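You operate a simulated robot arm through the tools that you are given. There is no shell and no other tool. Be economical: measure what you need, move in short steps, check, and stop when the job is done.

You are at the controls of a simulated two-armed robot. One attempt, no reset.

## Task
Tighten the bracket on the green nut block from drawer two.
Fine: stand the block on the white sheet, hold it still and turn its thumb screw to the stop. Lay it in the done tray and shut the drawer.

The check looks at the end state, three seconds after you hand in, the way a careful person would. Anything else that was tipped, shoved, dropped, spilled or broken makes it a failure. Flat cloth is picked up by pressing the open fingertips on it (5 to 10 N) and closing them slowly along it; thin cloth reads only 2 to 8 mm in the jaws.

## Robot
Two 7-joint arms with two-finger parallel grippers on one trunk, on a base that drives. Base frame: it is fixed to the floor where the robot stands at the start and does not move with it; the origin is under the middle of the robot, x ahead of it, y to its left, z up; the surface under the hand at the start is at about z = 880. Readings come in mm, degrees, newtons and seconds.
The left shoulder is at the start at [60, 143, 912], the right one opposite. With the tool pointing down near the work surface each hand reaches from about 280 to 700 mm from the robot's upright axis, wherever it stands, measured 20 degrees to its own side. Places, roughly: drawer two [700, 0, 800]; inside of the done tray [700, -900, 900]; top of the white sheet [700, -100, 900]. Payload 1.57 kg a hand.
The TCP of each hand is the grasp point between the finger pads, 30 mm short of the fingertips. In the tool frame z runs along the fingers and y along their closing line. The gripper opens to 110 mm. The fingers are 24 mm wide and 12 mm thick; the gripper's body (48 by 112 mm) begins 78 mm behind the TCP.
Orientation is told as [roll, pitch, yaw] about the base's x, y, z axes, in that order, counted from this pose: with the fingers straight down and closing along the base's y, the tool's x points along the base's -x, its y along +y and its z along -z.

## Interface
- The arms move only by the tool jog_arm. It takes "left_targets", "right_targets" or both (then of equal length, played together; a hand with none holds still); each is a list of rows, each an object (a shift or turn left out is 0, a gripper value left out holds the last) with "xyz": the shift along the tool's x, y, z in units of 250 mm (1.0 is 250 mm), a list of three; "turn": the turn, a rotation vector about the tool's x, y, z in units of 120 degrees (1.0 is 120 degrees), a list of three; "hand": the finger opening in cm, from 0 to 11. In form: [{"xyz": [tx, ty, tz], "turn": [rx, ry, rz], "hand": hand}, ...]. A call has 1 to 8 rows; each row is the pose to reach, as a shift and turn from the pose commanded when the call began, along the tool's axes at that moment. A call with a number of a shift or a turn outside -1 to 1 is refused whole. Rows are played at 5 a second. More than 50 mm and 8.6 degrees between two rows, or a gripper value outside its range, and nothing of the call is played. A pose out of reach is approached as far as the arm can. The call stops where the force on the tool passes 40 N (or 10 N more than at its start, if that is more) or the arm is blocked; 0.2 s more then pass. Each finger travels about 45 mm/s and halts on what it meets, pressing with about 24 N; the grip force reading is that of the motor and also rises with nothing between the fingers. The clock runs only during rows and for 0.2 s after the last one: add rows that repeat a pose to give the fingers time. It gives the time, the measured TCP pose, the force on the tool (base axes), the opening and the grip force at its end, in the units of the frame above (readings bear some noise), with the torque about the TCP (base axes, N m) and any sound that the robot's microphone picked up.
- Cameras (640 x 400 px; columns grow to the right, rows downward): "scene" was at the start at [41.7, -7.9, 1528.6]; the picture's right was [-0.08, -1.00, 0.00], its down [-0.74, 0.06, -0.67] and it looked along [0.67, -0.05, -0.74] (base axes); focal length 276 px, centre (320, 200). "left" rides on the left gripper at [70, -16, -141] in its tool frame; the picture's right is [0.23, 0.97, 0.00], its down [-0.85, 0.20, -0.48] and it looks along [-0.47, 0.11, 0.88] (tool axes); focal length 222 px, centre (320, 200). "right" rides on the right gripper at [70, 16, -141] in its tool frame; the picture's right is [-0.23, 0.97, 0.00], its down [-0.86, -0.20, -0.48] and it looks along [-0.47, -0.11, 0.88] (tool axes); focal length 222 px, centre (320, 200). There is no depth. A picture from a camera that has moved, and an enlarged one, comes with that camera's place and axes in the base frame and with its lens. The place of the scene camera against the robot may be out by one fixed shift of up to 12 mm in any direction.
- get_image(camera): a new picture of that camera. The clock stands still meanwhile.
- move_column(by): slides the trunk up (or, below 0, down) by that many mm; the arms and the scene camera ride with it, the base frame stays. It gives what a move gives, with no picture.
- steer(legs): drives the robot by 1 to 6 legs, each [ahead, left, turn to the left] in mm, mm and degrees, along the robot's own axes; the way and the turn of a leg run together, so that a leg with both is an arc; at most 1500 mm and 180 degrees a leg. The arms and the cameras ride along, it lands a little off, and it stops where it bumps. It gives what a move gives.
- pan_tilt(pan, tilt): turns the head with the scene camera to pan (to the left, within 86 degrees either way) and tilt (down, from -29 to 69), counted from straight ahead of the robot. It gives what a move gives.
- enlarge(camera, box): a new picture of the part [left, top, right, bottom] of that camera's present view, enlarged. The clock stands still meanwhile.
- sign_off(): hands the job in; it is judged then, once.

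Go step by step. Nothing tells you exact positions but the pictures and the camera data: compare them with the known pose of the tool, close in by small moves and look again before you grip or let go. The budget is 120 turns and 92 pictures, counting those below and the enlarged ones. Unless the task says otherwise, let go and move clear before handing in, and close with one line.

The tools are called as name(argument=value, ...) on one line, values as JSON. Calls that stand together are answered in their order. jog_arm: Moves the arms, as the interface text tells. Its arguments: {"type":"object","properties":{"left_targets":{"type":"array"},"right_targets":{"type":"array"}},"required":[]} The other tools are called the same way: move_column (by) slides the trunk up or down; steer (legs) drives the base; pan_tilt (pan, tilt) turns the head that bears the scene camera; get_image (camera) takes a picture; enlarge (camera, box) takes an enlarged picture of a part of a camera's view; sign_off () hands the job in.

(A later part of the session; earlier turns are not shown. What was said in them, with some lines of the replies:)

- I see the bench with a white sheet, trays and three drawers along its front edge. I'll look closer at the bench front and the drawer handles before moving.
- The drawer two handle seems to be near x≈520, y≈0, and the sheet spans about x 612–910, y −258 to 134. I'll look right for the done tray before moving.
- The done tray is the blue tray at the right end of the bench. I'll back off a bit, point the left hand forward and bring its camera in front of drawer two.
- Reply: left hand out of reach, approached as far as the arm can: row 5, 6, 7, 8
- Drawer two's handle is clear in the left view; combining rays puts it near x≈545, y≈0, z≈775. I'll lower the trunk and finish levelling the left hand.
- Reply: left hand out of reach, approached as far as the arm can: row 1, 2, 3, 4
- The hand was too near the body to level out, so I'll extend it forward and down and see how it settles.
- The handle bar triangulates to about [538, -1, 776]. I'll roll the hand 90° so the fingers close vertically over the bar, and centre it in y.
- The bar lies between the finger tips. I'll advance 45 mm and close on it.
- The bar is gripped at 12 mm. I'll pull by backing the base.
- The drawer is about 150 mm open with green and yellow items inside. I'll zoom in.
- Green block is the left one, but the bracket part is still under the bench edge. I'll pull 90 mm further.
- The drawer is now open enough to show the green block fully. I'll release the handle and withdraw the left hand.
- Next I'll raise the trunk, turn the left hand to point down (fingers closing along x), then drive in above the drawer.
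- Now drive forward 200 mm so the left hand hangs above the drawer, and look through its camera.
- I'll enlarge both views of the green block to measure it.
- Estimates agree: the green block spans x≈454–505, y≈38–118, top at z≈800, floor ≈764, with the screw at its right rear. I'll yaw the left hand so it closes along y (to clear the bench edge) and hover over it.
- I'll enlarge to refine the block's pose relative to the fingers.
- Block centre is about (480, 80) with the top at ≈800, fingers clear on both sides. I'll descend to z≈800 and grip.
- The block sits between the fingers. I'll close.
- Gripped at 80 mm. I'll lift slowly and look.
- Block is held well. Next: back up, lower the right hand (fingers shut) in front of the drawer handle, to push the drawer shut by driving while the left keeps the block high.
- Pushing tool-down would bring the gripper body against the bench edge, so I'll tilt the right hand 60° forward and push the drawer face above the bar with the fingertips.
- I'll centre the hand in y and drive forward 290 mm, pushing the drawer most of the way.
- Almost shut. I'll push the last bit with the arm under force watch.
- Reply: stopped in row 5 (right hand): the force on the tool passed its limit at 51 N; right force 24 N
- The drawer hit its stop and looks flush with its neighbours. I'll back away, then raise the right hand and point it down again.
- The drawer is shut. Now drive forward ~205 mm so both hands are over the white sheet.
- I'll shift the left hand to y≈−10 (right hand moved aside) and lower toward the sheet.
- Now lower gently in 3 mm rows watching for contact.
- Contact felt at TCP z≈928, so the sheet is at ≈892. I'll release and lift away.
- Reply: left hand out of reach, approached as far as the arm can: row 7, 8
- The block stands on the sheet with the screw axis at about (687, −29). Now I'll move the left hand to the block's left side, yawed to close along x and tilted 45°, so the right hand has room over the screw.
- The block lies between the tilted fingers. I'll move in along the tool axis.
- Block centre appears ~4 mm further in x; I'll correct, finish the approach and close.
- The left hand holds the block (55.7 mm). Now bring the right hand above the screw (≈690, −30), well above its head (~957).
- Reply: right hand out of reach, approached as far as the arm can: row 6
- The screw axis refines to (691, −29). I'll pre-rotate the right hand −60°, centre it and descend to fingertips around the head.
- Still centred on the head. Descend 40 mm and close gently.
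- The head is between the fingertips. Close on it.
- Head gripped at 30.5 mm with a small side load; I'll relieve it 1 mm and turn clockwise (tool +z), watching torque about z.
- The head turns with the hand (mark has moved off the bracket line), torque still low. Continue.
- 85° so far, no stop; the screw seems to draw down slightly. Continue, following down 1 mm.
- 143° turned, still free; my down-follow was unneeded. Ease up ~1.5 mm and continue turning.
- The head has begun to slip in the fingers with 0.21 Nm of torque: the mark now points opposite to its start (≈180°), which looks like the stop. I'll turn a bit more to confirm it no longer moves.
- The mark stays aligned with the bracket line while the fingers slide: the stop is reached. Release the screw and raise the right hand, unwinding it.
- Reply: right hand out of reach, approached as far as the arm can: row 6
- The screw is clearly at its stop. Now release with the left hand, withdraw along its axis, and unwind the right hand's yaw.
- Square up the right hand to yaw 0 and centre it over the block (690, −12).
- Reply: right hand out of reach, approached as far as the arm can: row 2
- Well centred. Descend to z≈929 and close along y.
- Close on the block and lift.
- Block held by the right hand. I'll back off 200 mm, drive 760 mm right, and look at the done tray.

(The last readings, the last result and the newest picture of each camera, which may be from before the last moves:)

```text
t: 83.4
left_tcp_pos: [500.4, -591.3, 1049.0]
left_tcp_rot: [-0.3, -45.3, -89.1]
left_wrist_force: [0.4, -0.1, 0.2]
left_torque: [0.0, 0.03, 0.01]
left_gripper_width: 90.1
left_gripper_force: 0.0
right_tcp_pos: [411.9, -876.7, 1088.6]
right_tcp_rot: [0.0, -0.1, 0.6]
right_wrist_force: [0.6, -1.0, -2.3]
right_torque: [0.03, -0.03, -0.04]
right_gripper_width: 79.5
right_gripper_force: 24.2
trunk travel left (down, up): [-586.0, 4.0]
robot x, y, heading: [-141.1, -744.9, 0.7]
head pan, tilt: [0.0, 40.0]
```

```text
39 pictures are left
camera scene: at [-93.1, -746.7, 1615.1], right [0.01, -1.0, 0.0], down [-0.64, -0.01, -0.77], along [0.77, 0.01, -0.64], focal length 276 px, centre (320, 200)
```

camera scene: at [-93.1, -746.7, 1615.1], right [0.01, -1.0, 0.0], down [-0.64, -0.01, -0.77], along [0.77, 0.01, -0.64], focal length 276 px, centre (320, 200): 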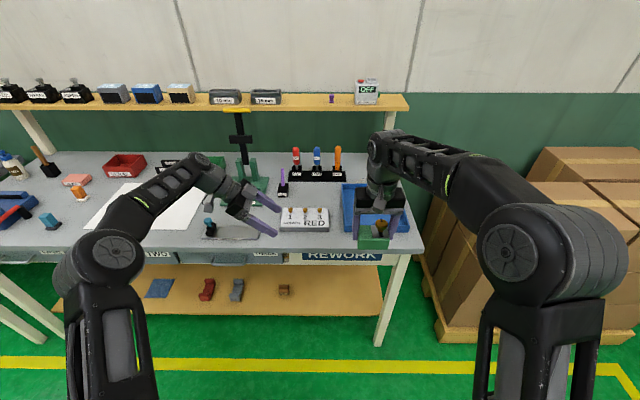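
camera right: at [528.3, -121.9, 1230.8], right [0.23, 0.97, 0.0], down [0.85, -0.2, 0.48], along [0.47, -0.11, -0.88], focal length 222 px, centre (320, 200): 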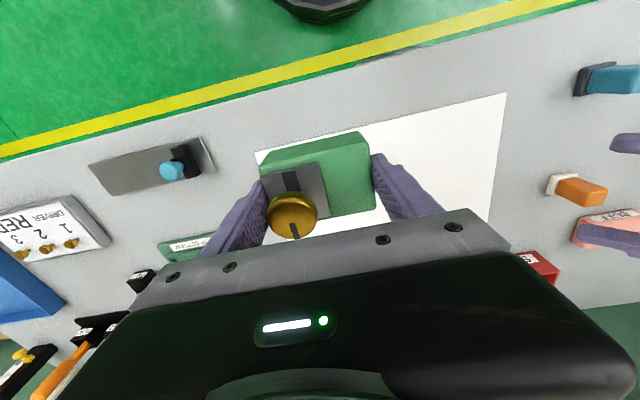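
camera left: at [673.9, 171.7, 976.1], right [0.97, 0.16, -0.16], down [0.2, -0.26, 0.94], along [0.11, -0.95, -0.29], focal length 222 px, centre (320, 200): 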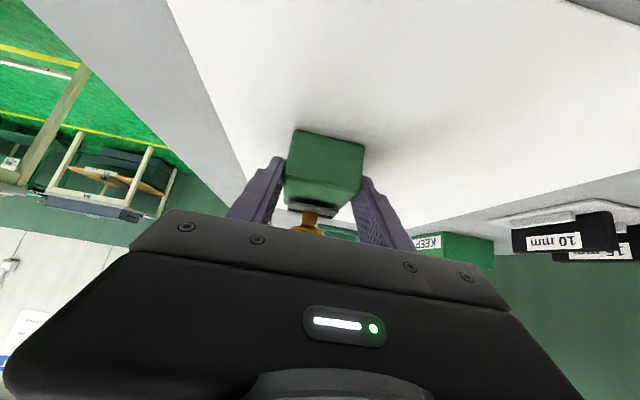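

The tray lies just ahead of the right hand. Drive 190 mm forward and look with the right camera.

steer(legs=[[190, 0, -0.7]])

get_image(camera="right")

get_image(camera="scene")

```text
t: 85.0
left_tcp_pos: [695.5, -596.4, 1047.0]
left_tcp_rot: [-0.4, -45.3, -89.7]
left_wrist_force: [-0.3, 0.6, -0.5]
left_torque: [-0.01, 0.0, -0.01]
left_gripper_width: 89.8
left_gripper_force: 0.2
right_tcp_pos: [603.6, -882.0, 1087.8]
right_tcp_rot: [-0.1, 0.0, -0.2]
right_wrist_force: [0.0, -0.1, -1.7]
right_torque: [0.01, 0.05, 0.01]
right_gripper_width: 79.8
right_gripper_force: 23.8
trunk travel left (down, up): [-586.0, 4.0]
robot x, y, heading: [50.0, -744.5, 0.3]
head pan, tilt: [0.0, 40.0]
```

```text
38 pictures are left
camera right: at [534.3, -865.0, 1229.8], right [0.23, 0.97, 0.0], down [0.85, -0.2, 0.48], along [0.47, -0.11, -0.88], focal length 222 px, centre (320, 200)
```

right: 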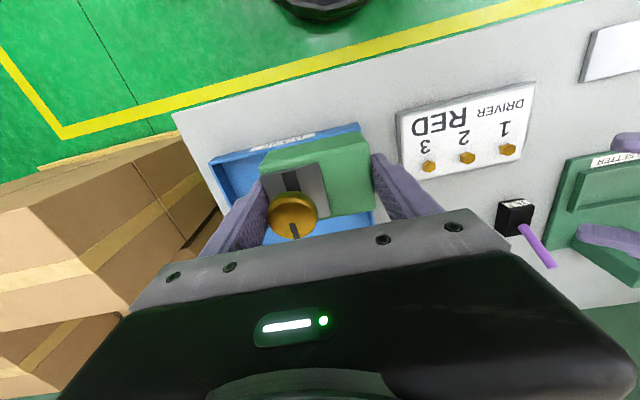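

```text
37 pictures are left
camera scene: at [100.9, -745.3, 1615.0], right [0.0, -1.0, 0.0], down [-0.64, 0.0, -0.77], along [0.77, 0.0, -0.64], focal length 276 px, centre (320, 200)
```

scene: 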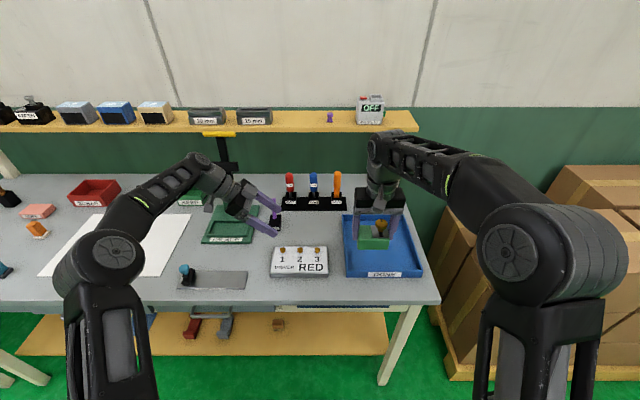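

Tray interior is about x 630–840, y −840…−1065. I'll move the block over (705, −940) while lowering to z≈1000.

jog_arm(right_targets=[{"xyz": [-0.07, -0.04, 0.05]}, {"xyz": [-0.14, -0.08, 0.1]}, {"xyz": [-0.21, -0.12, 0.16]}, {"xyz": [-0.28, -0.16, 0.22]}, {"xyz": [-0.35, -0.2, 0.28]}, {"xyz": [-0.404, -0.232, 0.34]}])

get_image(camera="right")

get_image(camera="scene")

```text
t: 86.3
left_tcp_pos: [695.7, -597.1, 1048.1]
left_tcp_rot: [-0.2, -45.2, -89.8]
left_wrist_force: [-0.1, 0.1, 0.4]
left_torque: [-0.02, 0.0, 0.0]
left_gripper_width: 90.0
left_gripper_force: 0.0
right_tcp_pos: [704.5, -940.7, 1004.2]
right_tcp_rot: [-0.1, -0.2, -0.1]
right_wrist_force: [-0.4, -0.2, -2.8]
right_torque: [0.01, 0.03, 0.0]
right_gripper_width: 79.5
right_gripper_force: 24.4
trunk travel left (down, up): [-586.0, 4.0]
robot x, y, heading: [53.8, -743.1, 0.1]
head pan, tilt: [0.0, 40.0]
```

```text
36 pictures are left
camera right: at [634.5, -924.5, 1144.6], right [0.23, 0.97, 0.0], down [0.85, -0.2, 0.48], along [0.47, -0.11, -0.88], focal length 222 px, centre (320, 200)
```

right: 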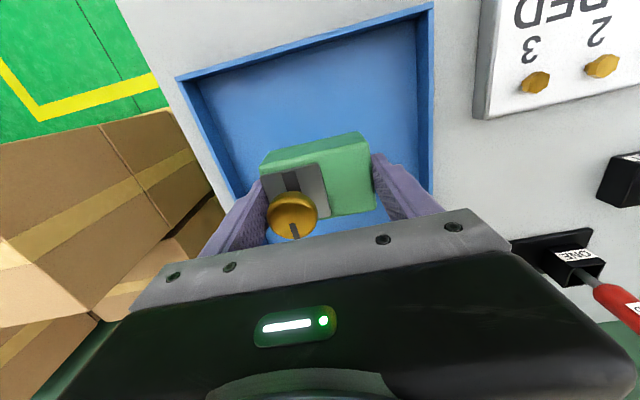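

```text
35 pictures are left
camera scene: at [99.9, -745.5, 1615.1], right [0.0, -1.0, 0.0], down [-0.64, 0.0, -0.77], along [0.77, 0.0, -0.64], focal length 276 px, centre (320, 200)
```

scene: 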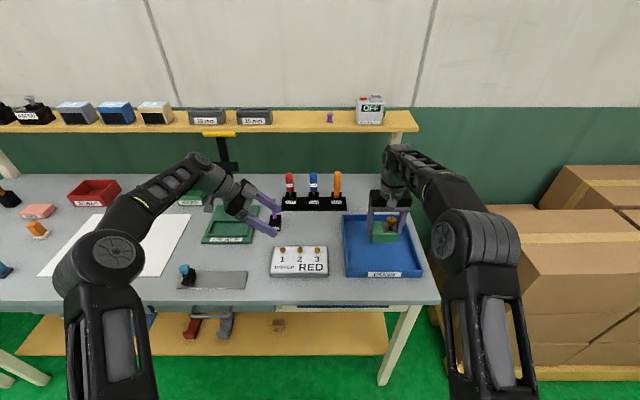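

Good margins inside the tray. Lower towards the floor, then in 3 mm rows.

jog_arm(right_targets=[{"xyz": [0, 0, 0.12]}, {"xyz": [0, 0, 0.22]}, {"xyz": [0, 0, 0.25]}, {"xyz": [0, 0, 0.262]}, {"xyz": [0, 0, 0.274]}])

```text
t: 87.5
left_tcp_pos: [694.2, -597.6, 1047.3]
left_tcp_rot: [-0.2, -45.4, -89.8]
left_wrist_force: [0.1, -0.2, 0.0]
left_torque: [-0.03, -0.02, -0.01]
left_gripper_width: 89.9
left_gripper_force: 0.1
right_tcp_pos: [704.1, -941.2, 935.8]
right_tcp_rot: [-0.1, 0.0, -0.1]
right_wrist_force: [0.3, -0.2, -2.5]
right_torque: [0.03, 0.0, 0.01]
right_gripper_width: 79.6
right_gripper_force: 24.1
trunk travel left (down, up): [-586.0, 4.0]
robot x, y, heading: [51.3, -743.3, 0.0]
head pan, tilt: [0.0, 40.0]
```

jog_arm(right_targets=[{"xyz": [0, 0, 0.008]}, {"xyz": [0, 0, 0.016]}, {"xyz": [0, 0, 0.024]}])

```text
t: 88.3
left_tcp_pos: [694.5, -596.3, 1049.2]
left_tcp_rot: [-0.1, -45.3, -89.9]
left_wrist_force: [0.0, -0.3, 0.6]
left_torque: [0.0, 0.01, -0.02]
left_gripper_width: 89.9
left_gripper_force: 0.0
right_tcp_pos: [702.7, -940.5, 932.2]
right_tcp_rot: [-0.1, -0.4, -0.1]
right_wrist_force: [-0.4, -3.5, 15.3]
right_torque: [0.07, 0.49, 0.07]
right_gripper_width: 79.7
right_gripper_force: 24.3
trunk travel left (down, up): [-586.0, 4.0]
robot x, y, heading: [49.9, -742.5, -0.0]
head pan, tilt: [0.0, 40.0]
```

Contact at ≈932. Ease up, release, and raise clear.

jog_arm(right_targets=[{"xyz": [0, 0, -0.006]}, {"xyz": [0, 0, -0.006], "hand": 9}, {"xyz": [0, 0, -0.006], "hand": 10.5}, {"xyz": [0, 0, -0.006]}, {"xyz": [0, 0, -0.12]}, {"xyz": [0, 0, -0.28]}, {"xyz": [0.08, 0, -0.42]}, {"xyz": [0.16, 0, -0.56]}])

get_image(camera="right")

```text
t: 90.2
left_tcp_pos: [693.8, -596.5, 1048.8]
left_tcp_rot: [-0.2, -45.3, -89.8]
left_wrist_force: [0.2, 0.3, -0.4]
left_torque: [0.0, -0.01, -0.02]
left_gripper_width: 90.1
left_gripper_force: 0.0
right_tcp_pos: [663.6, -941.2, 1070.8]
right_tcp_rot: [-0.2, 0.0, -0.1]
right_wrist_force: [-0.4, 0.2, -0.2]
right_torque: [-0.01, -0.04, -0.01]
right_gripper_width: 105.0
right_gripper_force: 0.0
trunk travel left (down, up): [-586.0, 4.0]
robot x, y, heading: [47.9, -744.0, 0.0]
head pan, tilt: [0.0, 40.0]
```

```text
34 pictures are left
camera right: at [593.3, -923.8, 1212.5], right [0.23, 0.97, 0.0], down [0.85, -0.2, 0.48], along [0.47, -0.11, -0.88], focal length 222 px, centre (320, 200)
```

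right: 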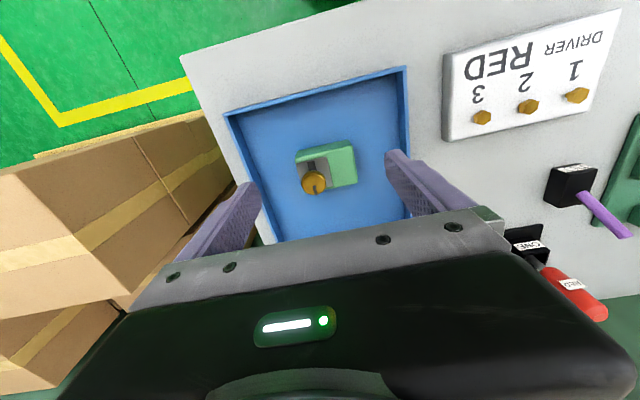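

The block sits in the done tray. I'll back off clear of the bench and check the drawer and scene.

steer(legs=[[-350, 0, 0]])

pan_tilt(pan=30, tilt=35)

get_image(camera="scene")

```text
t: 92.4
left_tcp_pos: [344.2, -598.7, 1049.4]
left_tcp_rot: [-0.1, -45.2, -90.0]
left_wrist_force: [-0.1, 0.3, 0.7]
left_torque: [-0.02, -0.02, 0.01]
left_gripper_width: 90.0
left_gripper_force: 0.0
right_tcp_pos: [312.6, -942.3, 1071.3]
right_tcp_rot: [-0.1, -0.1, -0.2]
right_wrist_force: [-0.4, -0.1, 0.1]
right_torque: [-0.03, -0.04, 0.02]
right_gripper_width: 105.1
right_gripper_force: 0.0
trunk travel left (down, up): [-586.0, 4.0]
robot x, y, heading: [-302.4, -747.2, 0.1]
head pan, tilt: [0.0, 40.0]
```

```text
t: 93.4
left_tcp_pos: [344.7, -598.1, 1048.1]
left_tcp_rot: [-0.3, -45.2, -90.0]
left_wrist_force: [0.3, 0.8, 0.0]
left_torque: [0.01, 0.01, -0.01]
left_gripper_width: 90.0
left_gripper_force: 0.0
right_tcp_pos: [313.5, -941.5, 1070.0]
right_tcp_rot: [-0.1, -0.2, -0.1]
right_wrist_force: [0.3, -0.8, -0.9]
right_torque: [0.01, 0.0, 0.03]
right_gripper_width: 104.8
right_gripper_force: 0.1
trunk travel left (down, up): [-586.0, 4.0]
robot x, y, heading: [-298.4, -747.6, 0.2]
head pan, tilt: [30.0, 35.0]
```

```text
33 pictures are left
camera scene: at [-259.5, -701.6, 1622.7], right [0.5, -0.87, 0.0], down [-0.5, -0.29, -0.82], along [0.71, 0.41, -0.57], focal length 276 px, centre (320, 200)
```

scene: 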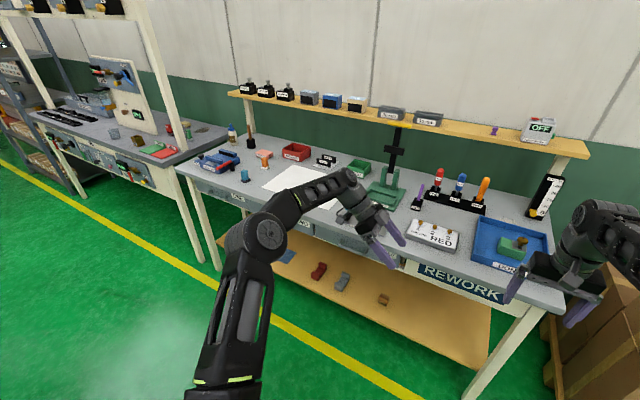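

I'll zoom on the drawer row and on the tray.

enlarge(camera="scene", box=[190, 160, 430, 310])

enlarge(camera="scene", box=[440, 200, 600, 300])

```text
2.67 times, centred on (310, 235) of scene
camera zoom: at [-259.5, -701.6, 1622.7], right [0.5, -0.87, 0.0], down [-0.5, -0.29, -0.82], along [0.71, 0.41, -0.57], focal length 736 px, centre (347, 107)
```

zoom: 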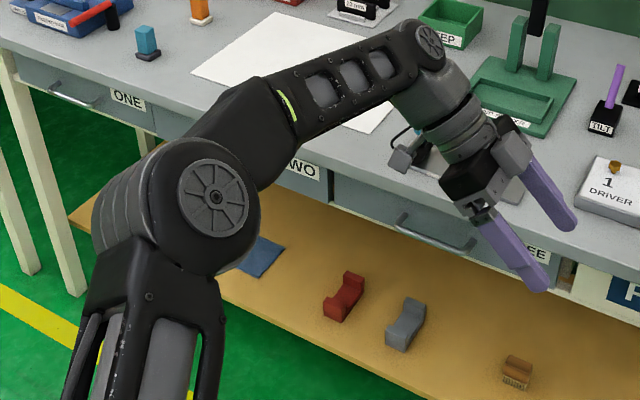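

```text
4.00 times, centred on (520, 250) of scene
camera zoom: at [-259.5, -701.6, 1622.7], right [0.5, -0.87, 0.0], down [-0.5, -0.29, -0.82], along [0.71, 0.41, -0.57], focal length 1103 px, centre (-480, 0)
```

zoom: 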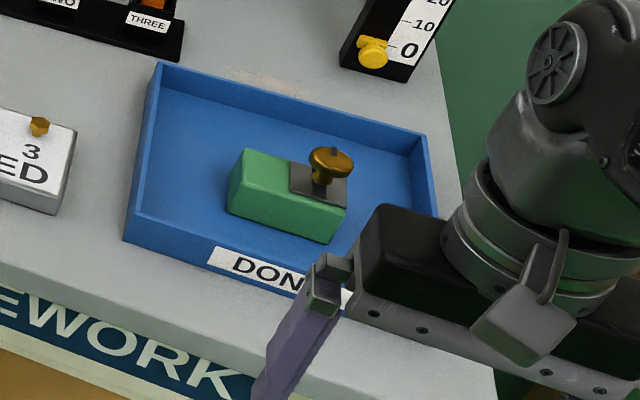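

The block stands upright in the tray. Drawer two is hidden by the arm, so I'll drive left to view it directly.

steer(legs=[[0, 450, 0]])

pan_tilt(pan=28, tilt=45)

get_image(camera="scene")

```text
t: 96.1
left_tcp_pos: [346.2, -154.0, 1048.4]
left_tcp_rot: [-0.3, -45.3, -90.0]
left_wrist_force: [-0.3, -0.2, -1.3]
left_torque: [0.0, -0.03, -0.03]
left_gripper_width: 90.2
left_gripper_force: 0.1
right_tcp_pos: [313.0, -497.0, 1071.8]
right_tcp_rot: [0.0, 0.0, -0.4]
right_wrist_force: [1.1, 1.0, -0.7]
right_torque: [-0.01, 0.03, -0.01]
right_gripper_width: 105.2
right_gripper_force: 0.1
trunk travel left (down, up): [-586.0, 4.0]
robot x, y, heading: [-297.7, -301.0, -0.2]
head pan, tilt: [30.0, 35.0]
```

```text
t: 96.8
left_tcp_pos: [343.6, -154.2, 1047.4]
left_tcp_rot: [-0.2, -45.3, -90.0]
left_wrist_force: [0.4, 0.2, 0.2]
left_torque: [0.0, 0.03, 0.01]
left_gripper_width: 90.1
left_gripper_force: 0.0
right_tcp_pos: [313.5, -497.5, 1070.5]
right_tcp_rot: [-0.1, -0.2, -0.3]
right_wrist_force: [-0.1, 0.3, 0.3]
right_torque: [0.01, -0.05, 0.0]
right_gripper_width: 105.0
right_gripper_force: 0.0
trunk travel left (down, up): [-586.0, 4.0]
robot x, y, heading: [-299.9, -292.1, -0.0]
head pan, tilt: [28.0, 45.0]
```

```text
30 pictures are left
camera scene: at [-263.7, -263.0, 1607.9], right [0.47, -0.88, 0.0], down [-0.62, -0.33, -0.71], along [0.62, 0.33, -0.71], focal length 276 px, centre (320, 200)
```

scene: 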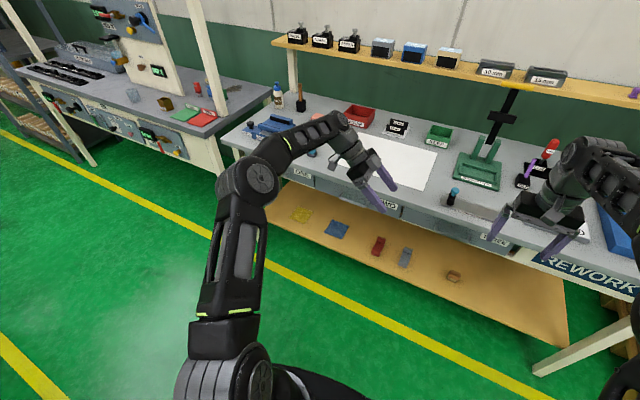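

enlarge(camera="scene", box=[270, 150, 510, 300])

get_image(camera="left")

```text
2.67 times, centred on (390, 225) of scene
camera zoom: at [-263.7, -263.0, 1607.9], right [0.47, -0.88, 0.0], down [-0.62, -0.33, -0.71], along [0.62, 0.33, -0.71], focal length 736 px, centre (133, 133)
```

zoom: 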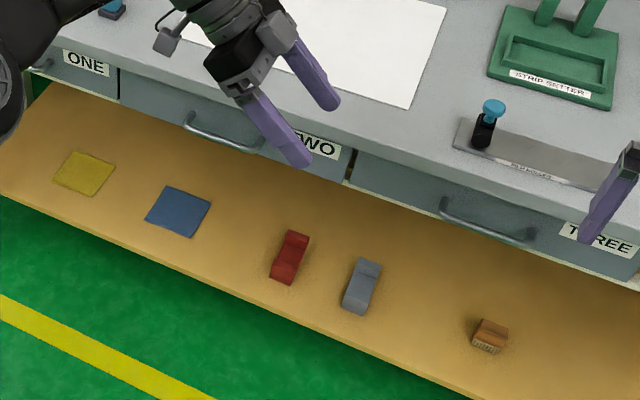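

```text
28 pictures are left
camera left: at [329.2, -4.1, 1097.9], right [0.97, 0.16, -0.16], down [0.2, -0.26, 0.94], along [0.11, -0.95, -0.29], focal length 222 px, centre (320, 200)
```

left: 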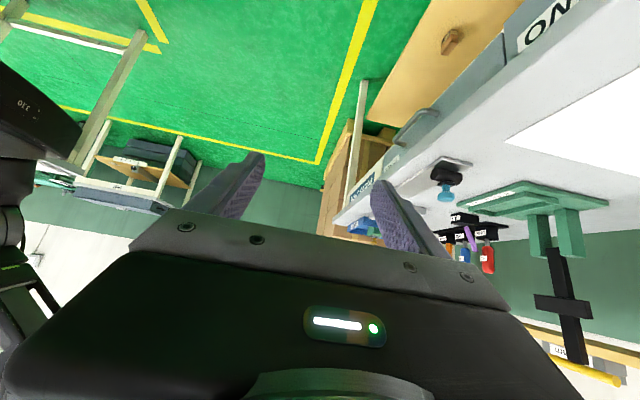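

Drawer two is flush with its neighbours, the tightened green block stands in the done tray, both hands are empty and clear, and nothing else looks disturbed. I'm handing in.

sign_off()

```text
The job is handed in.
```

I turned the thumb screw on the green nut block to its stop on the white sheet, set the block in the done tray and shut drawer two. The job is handed in.
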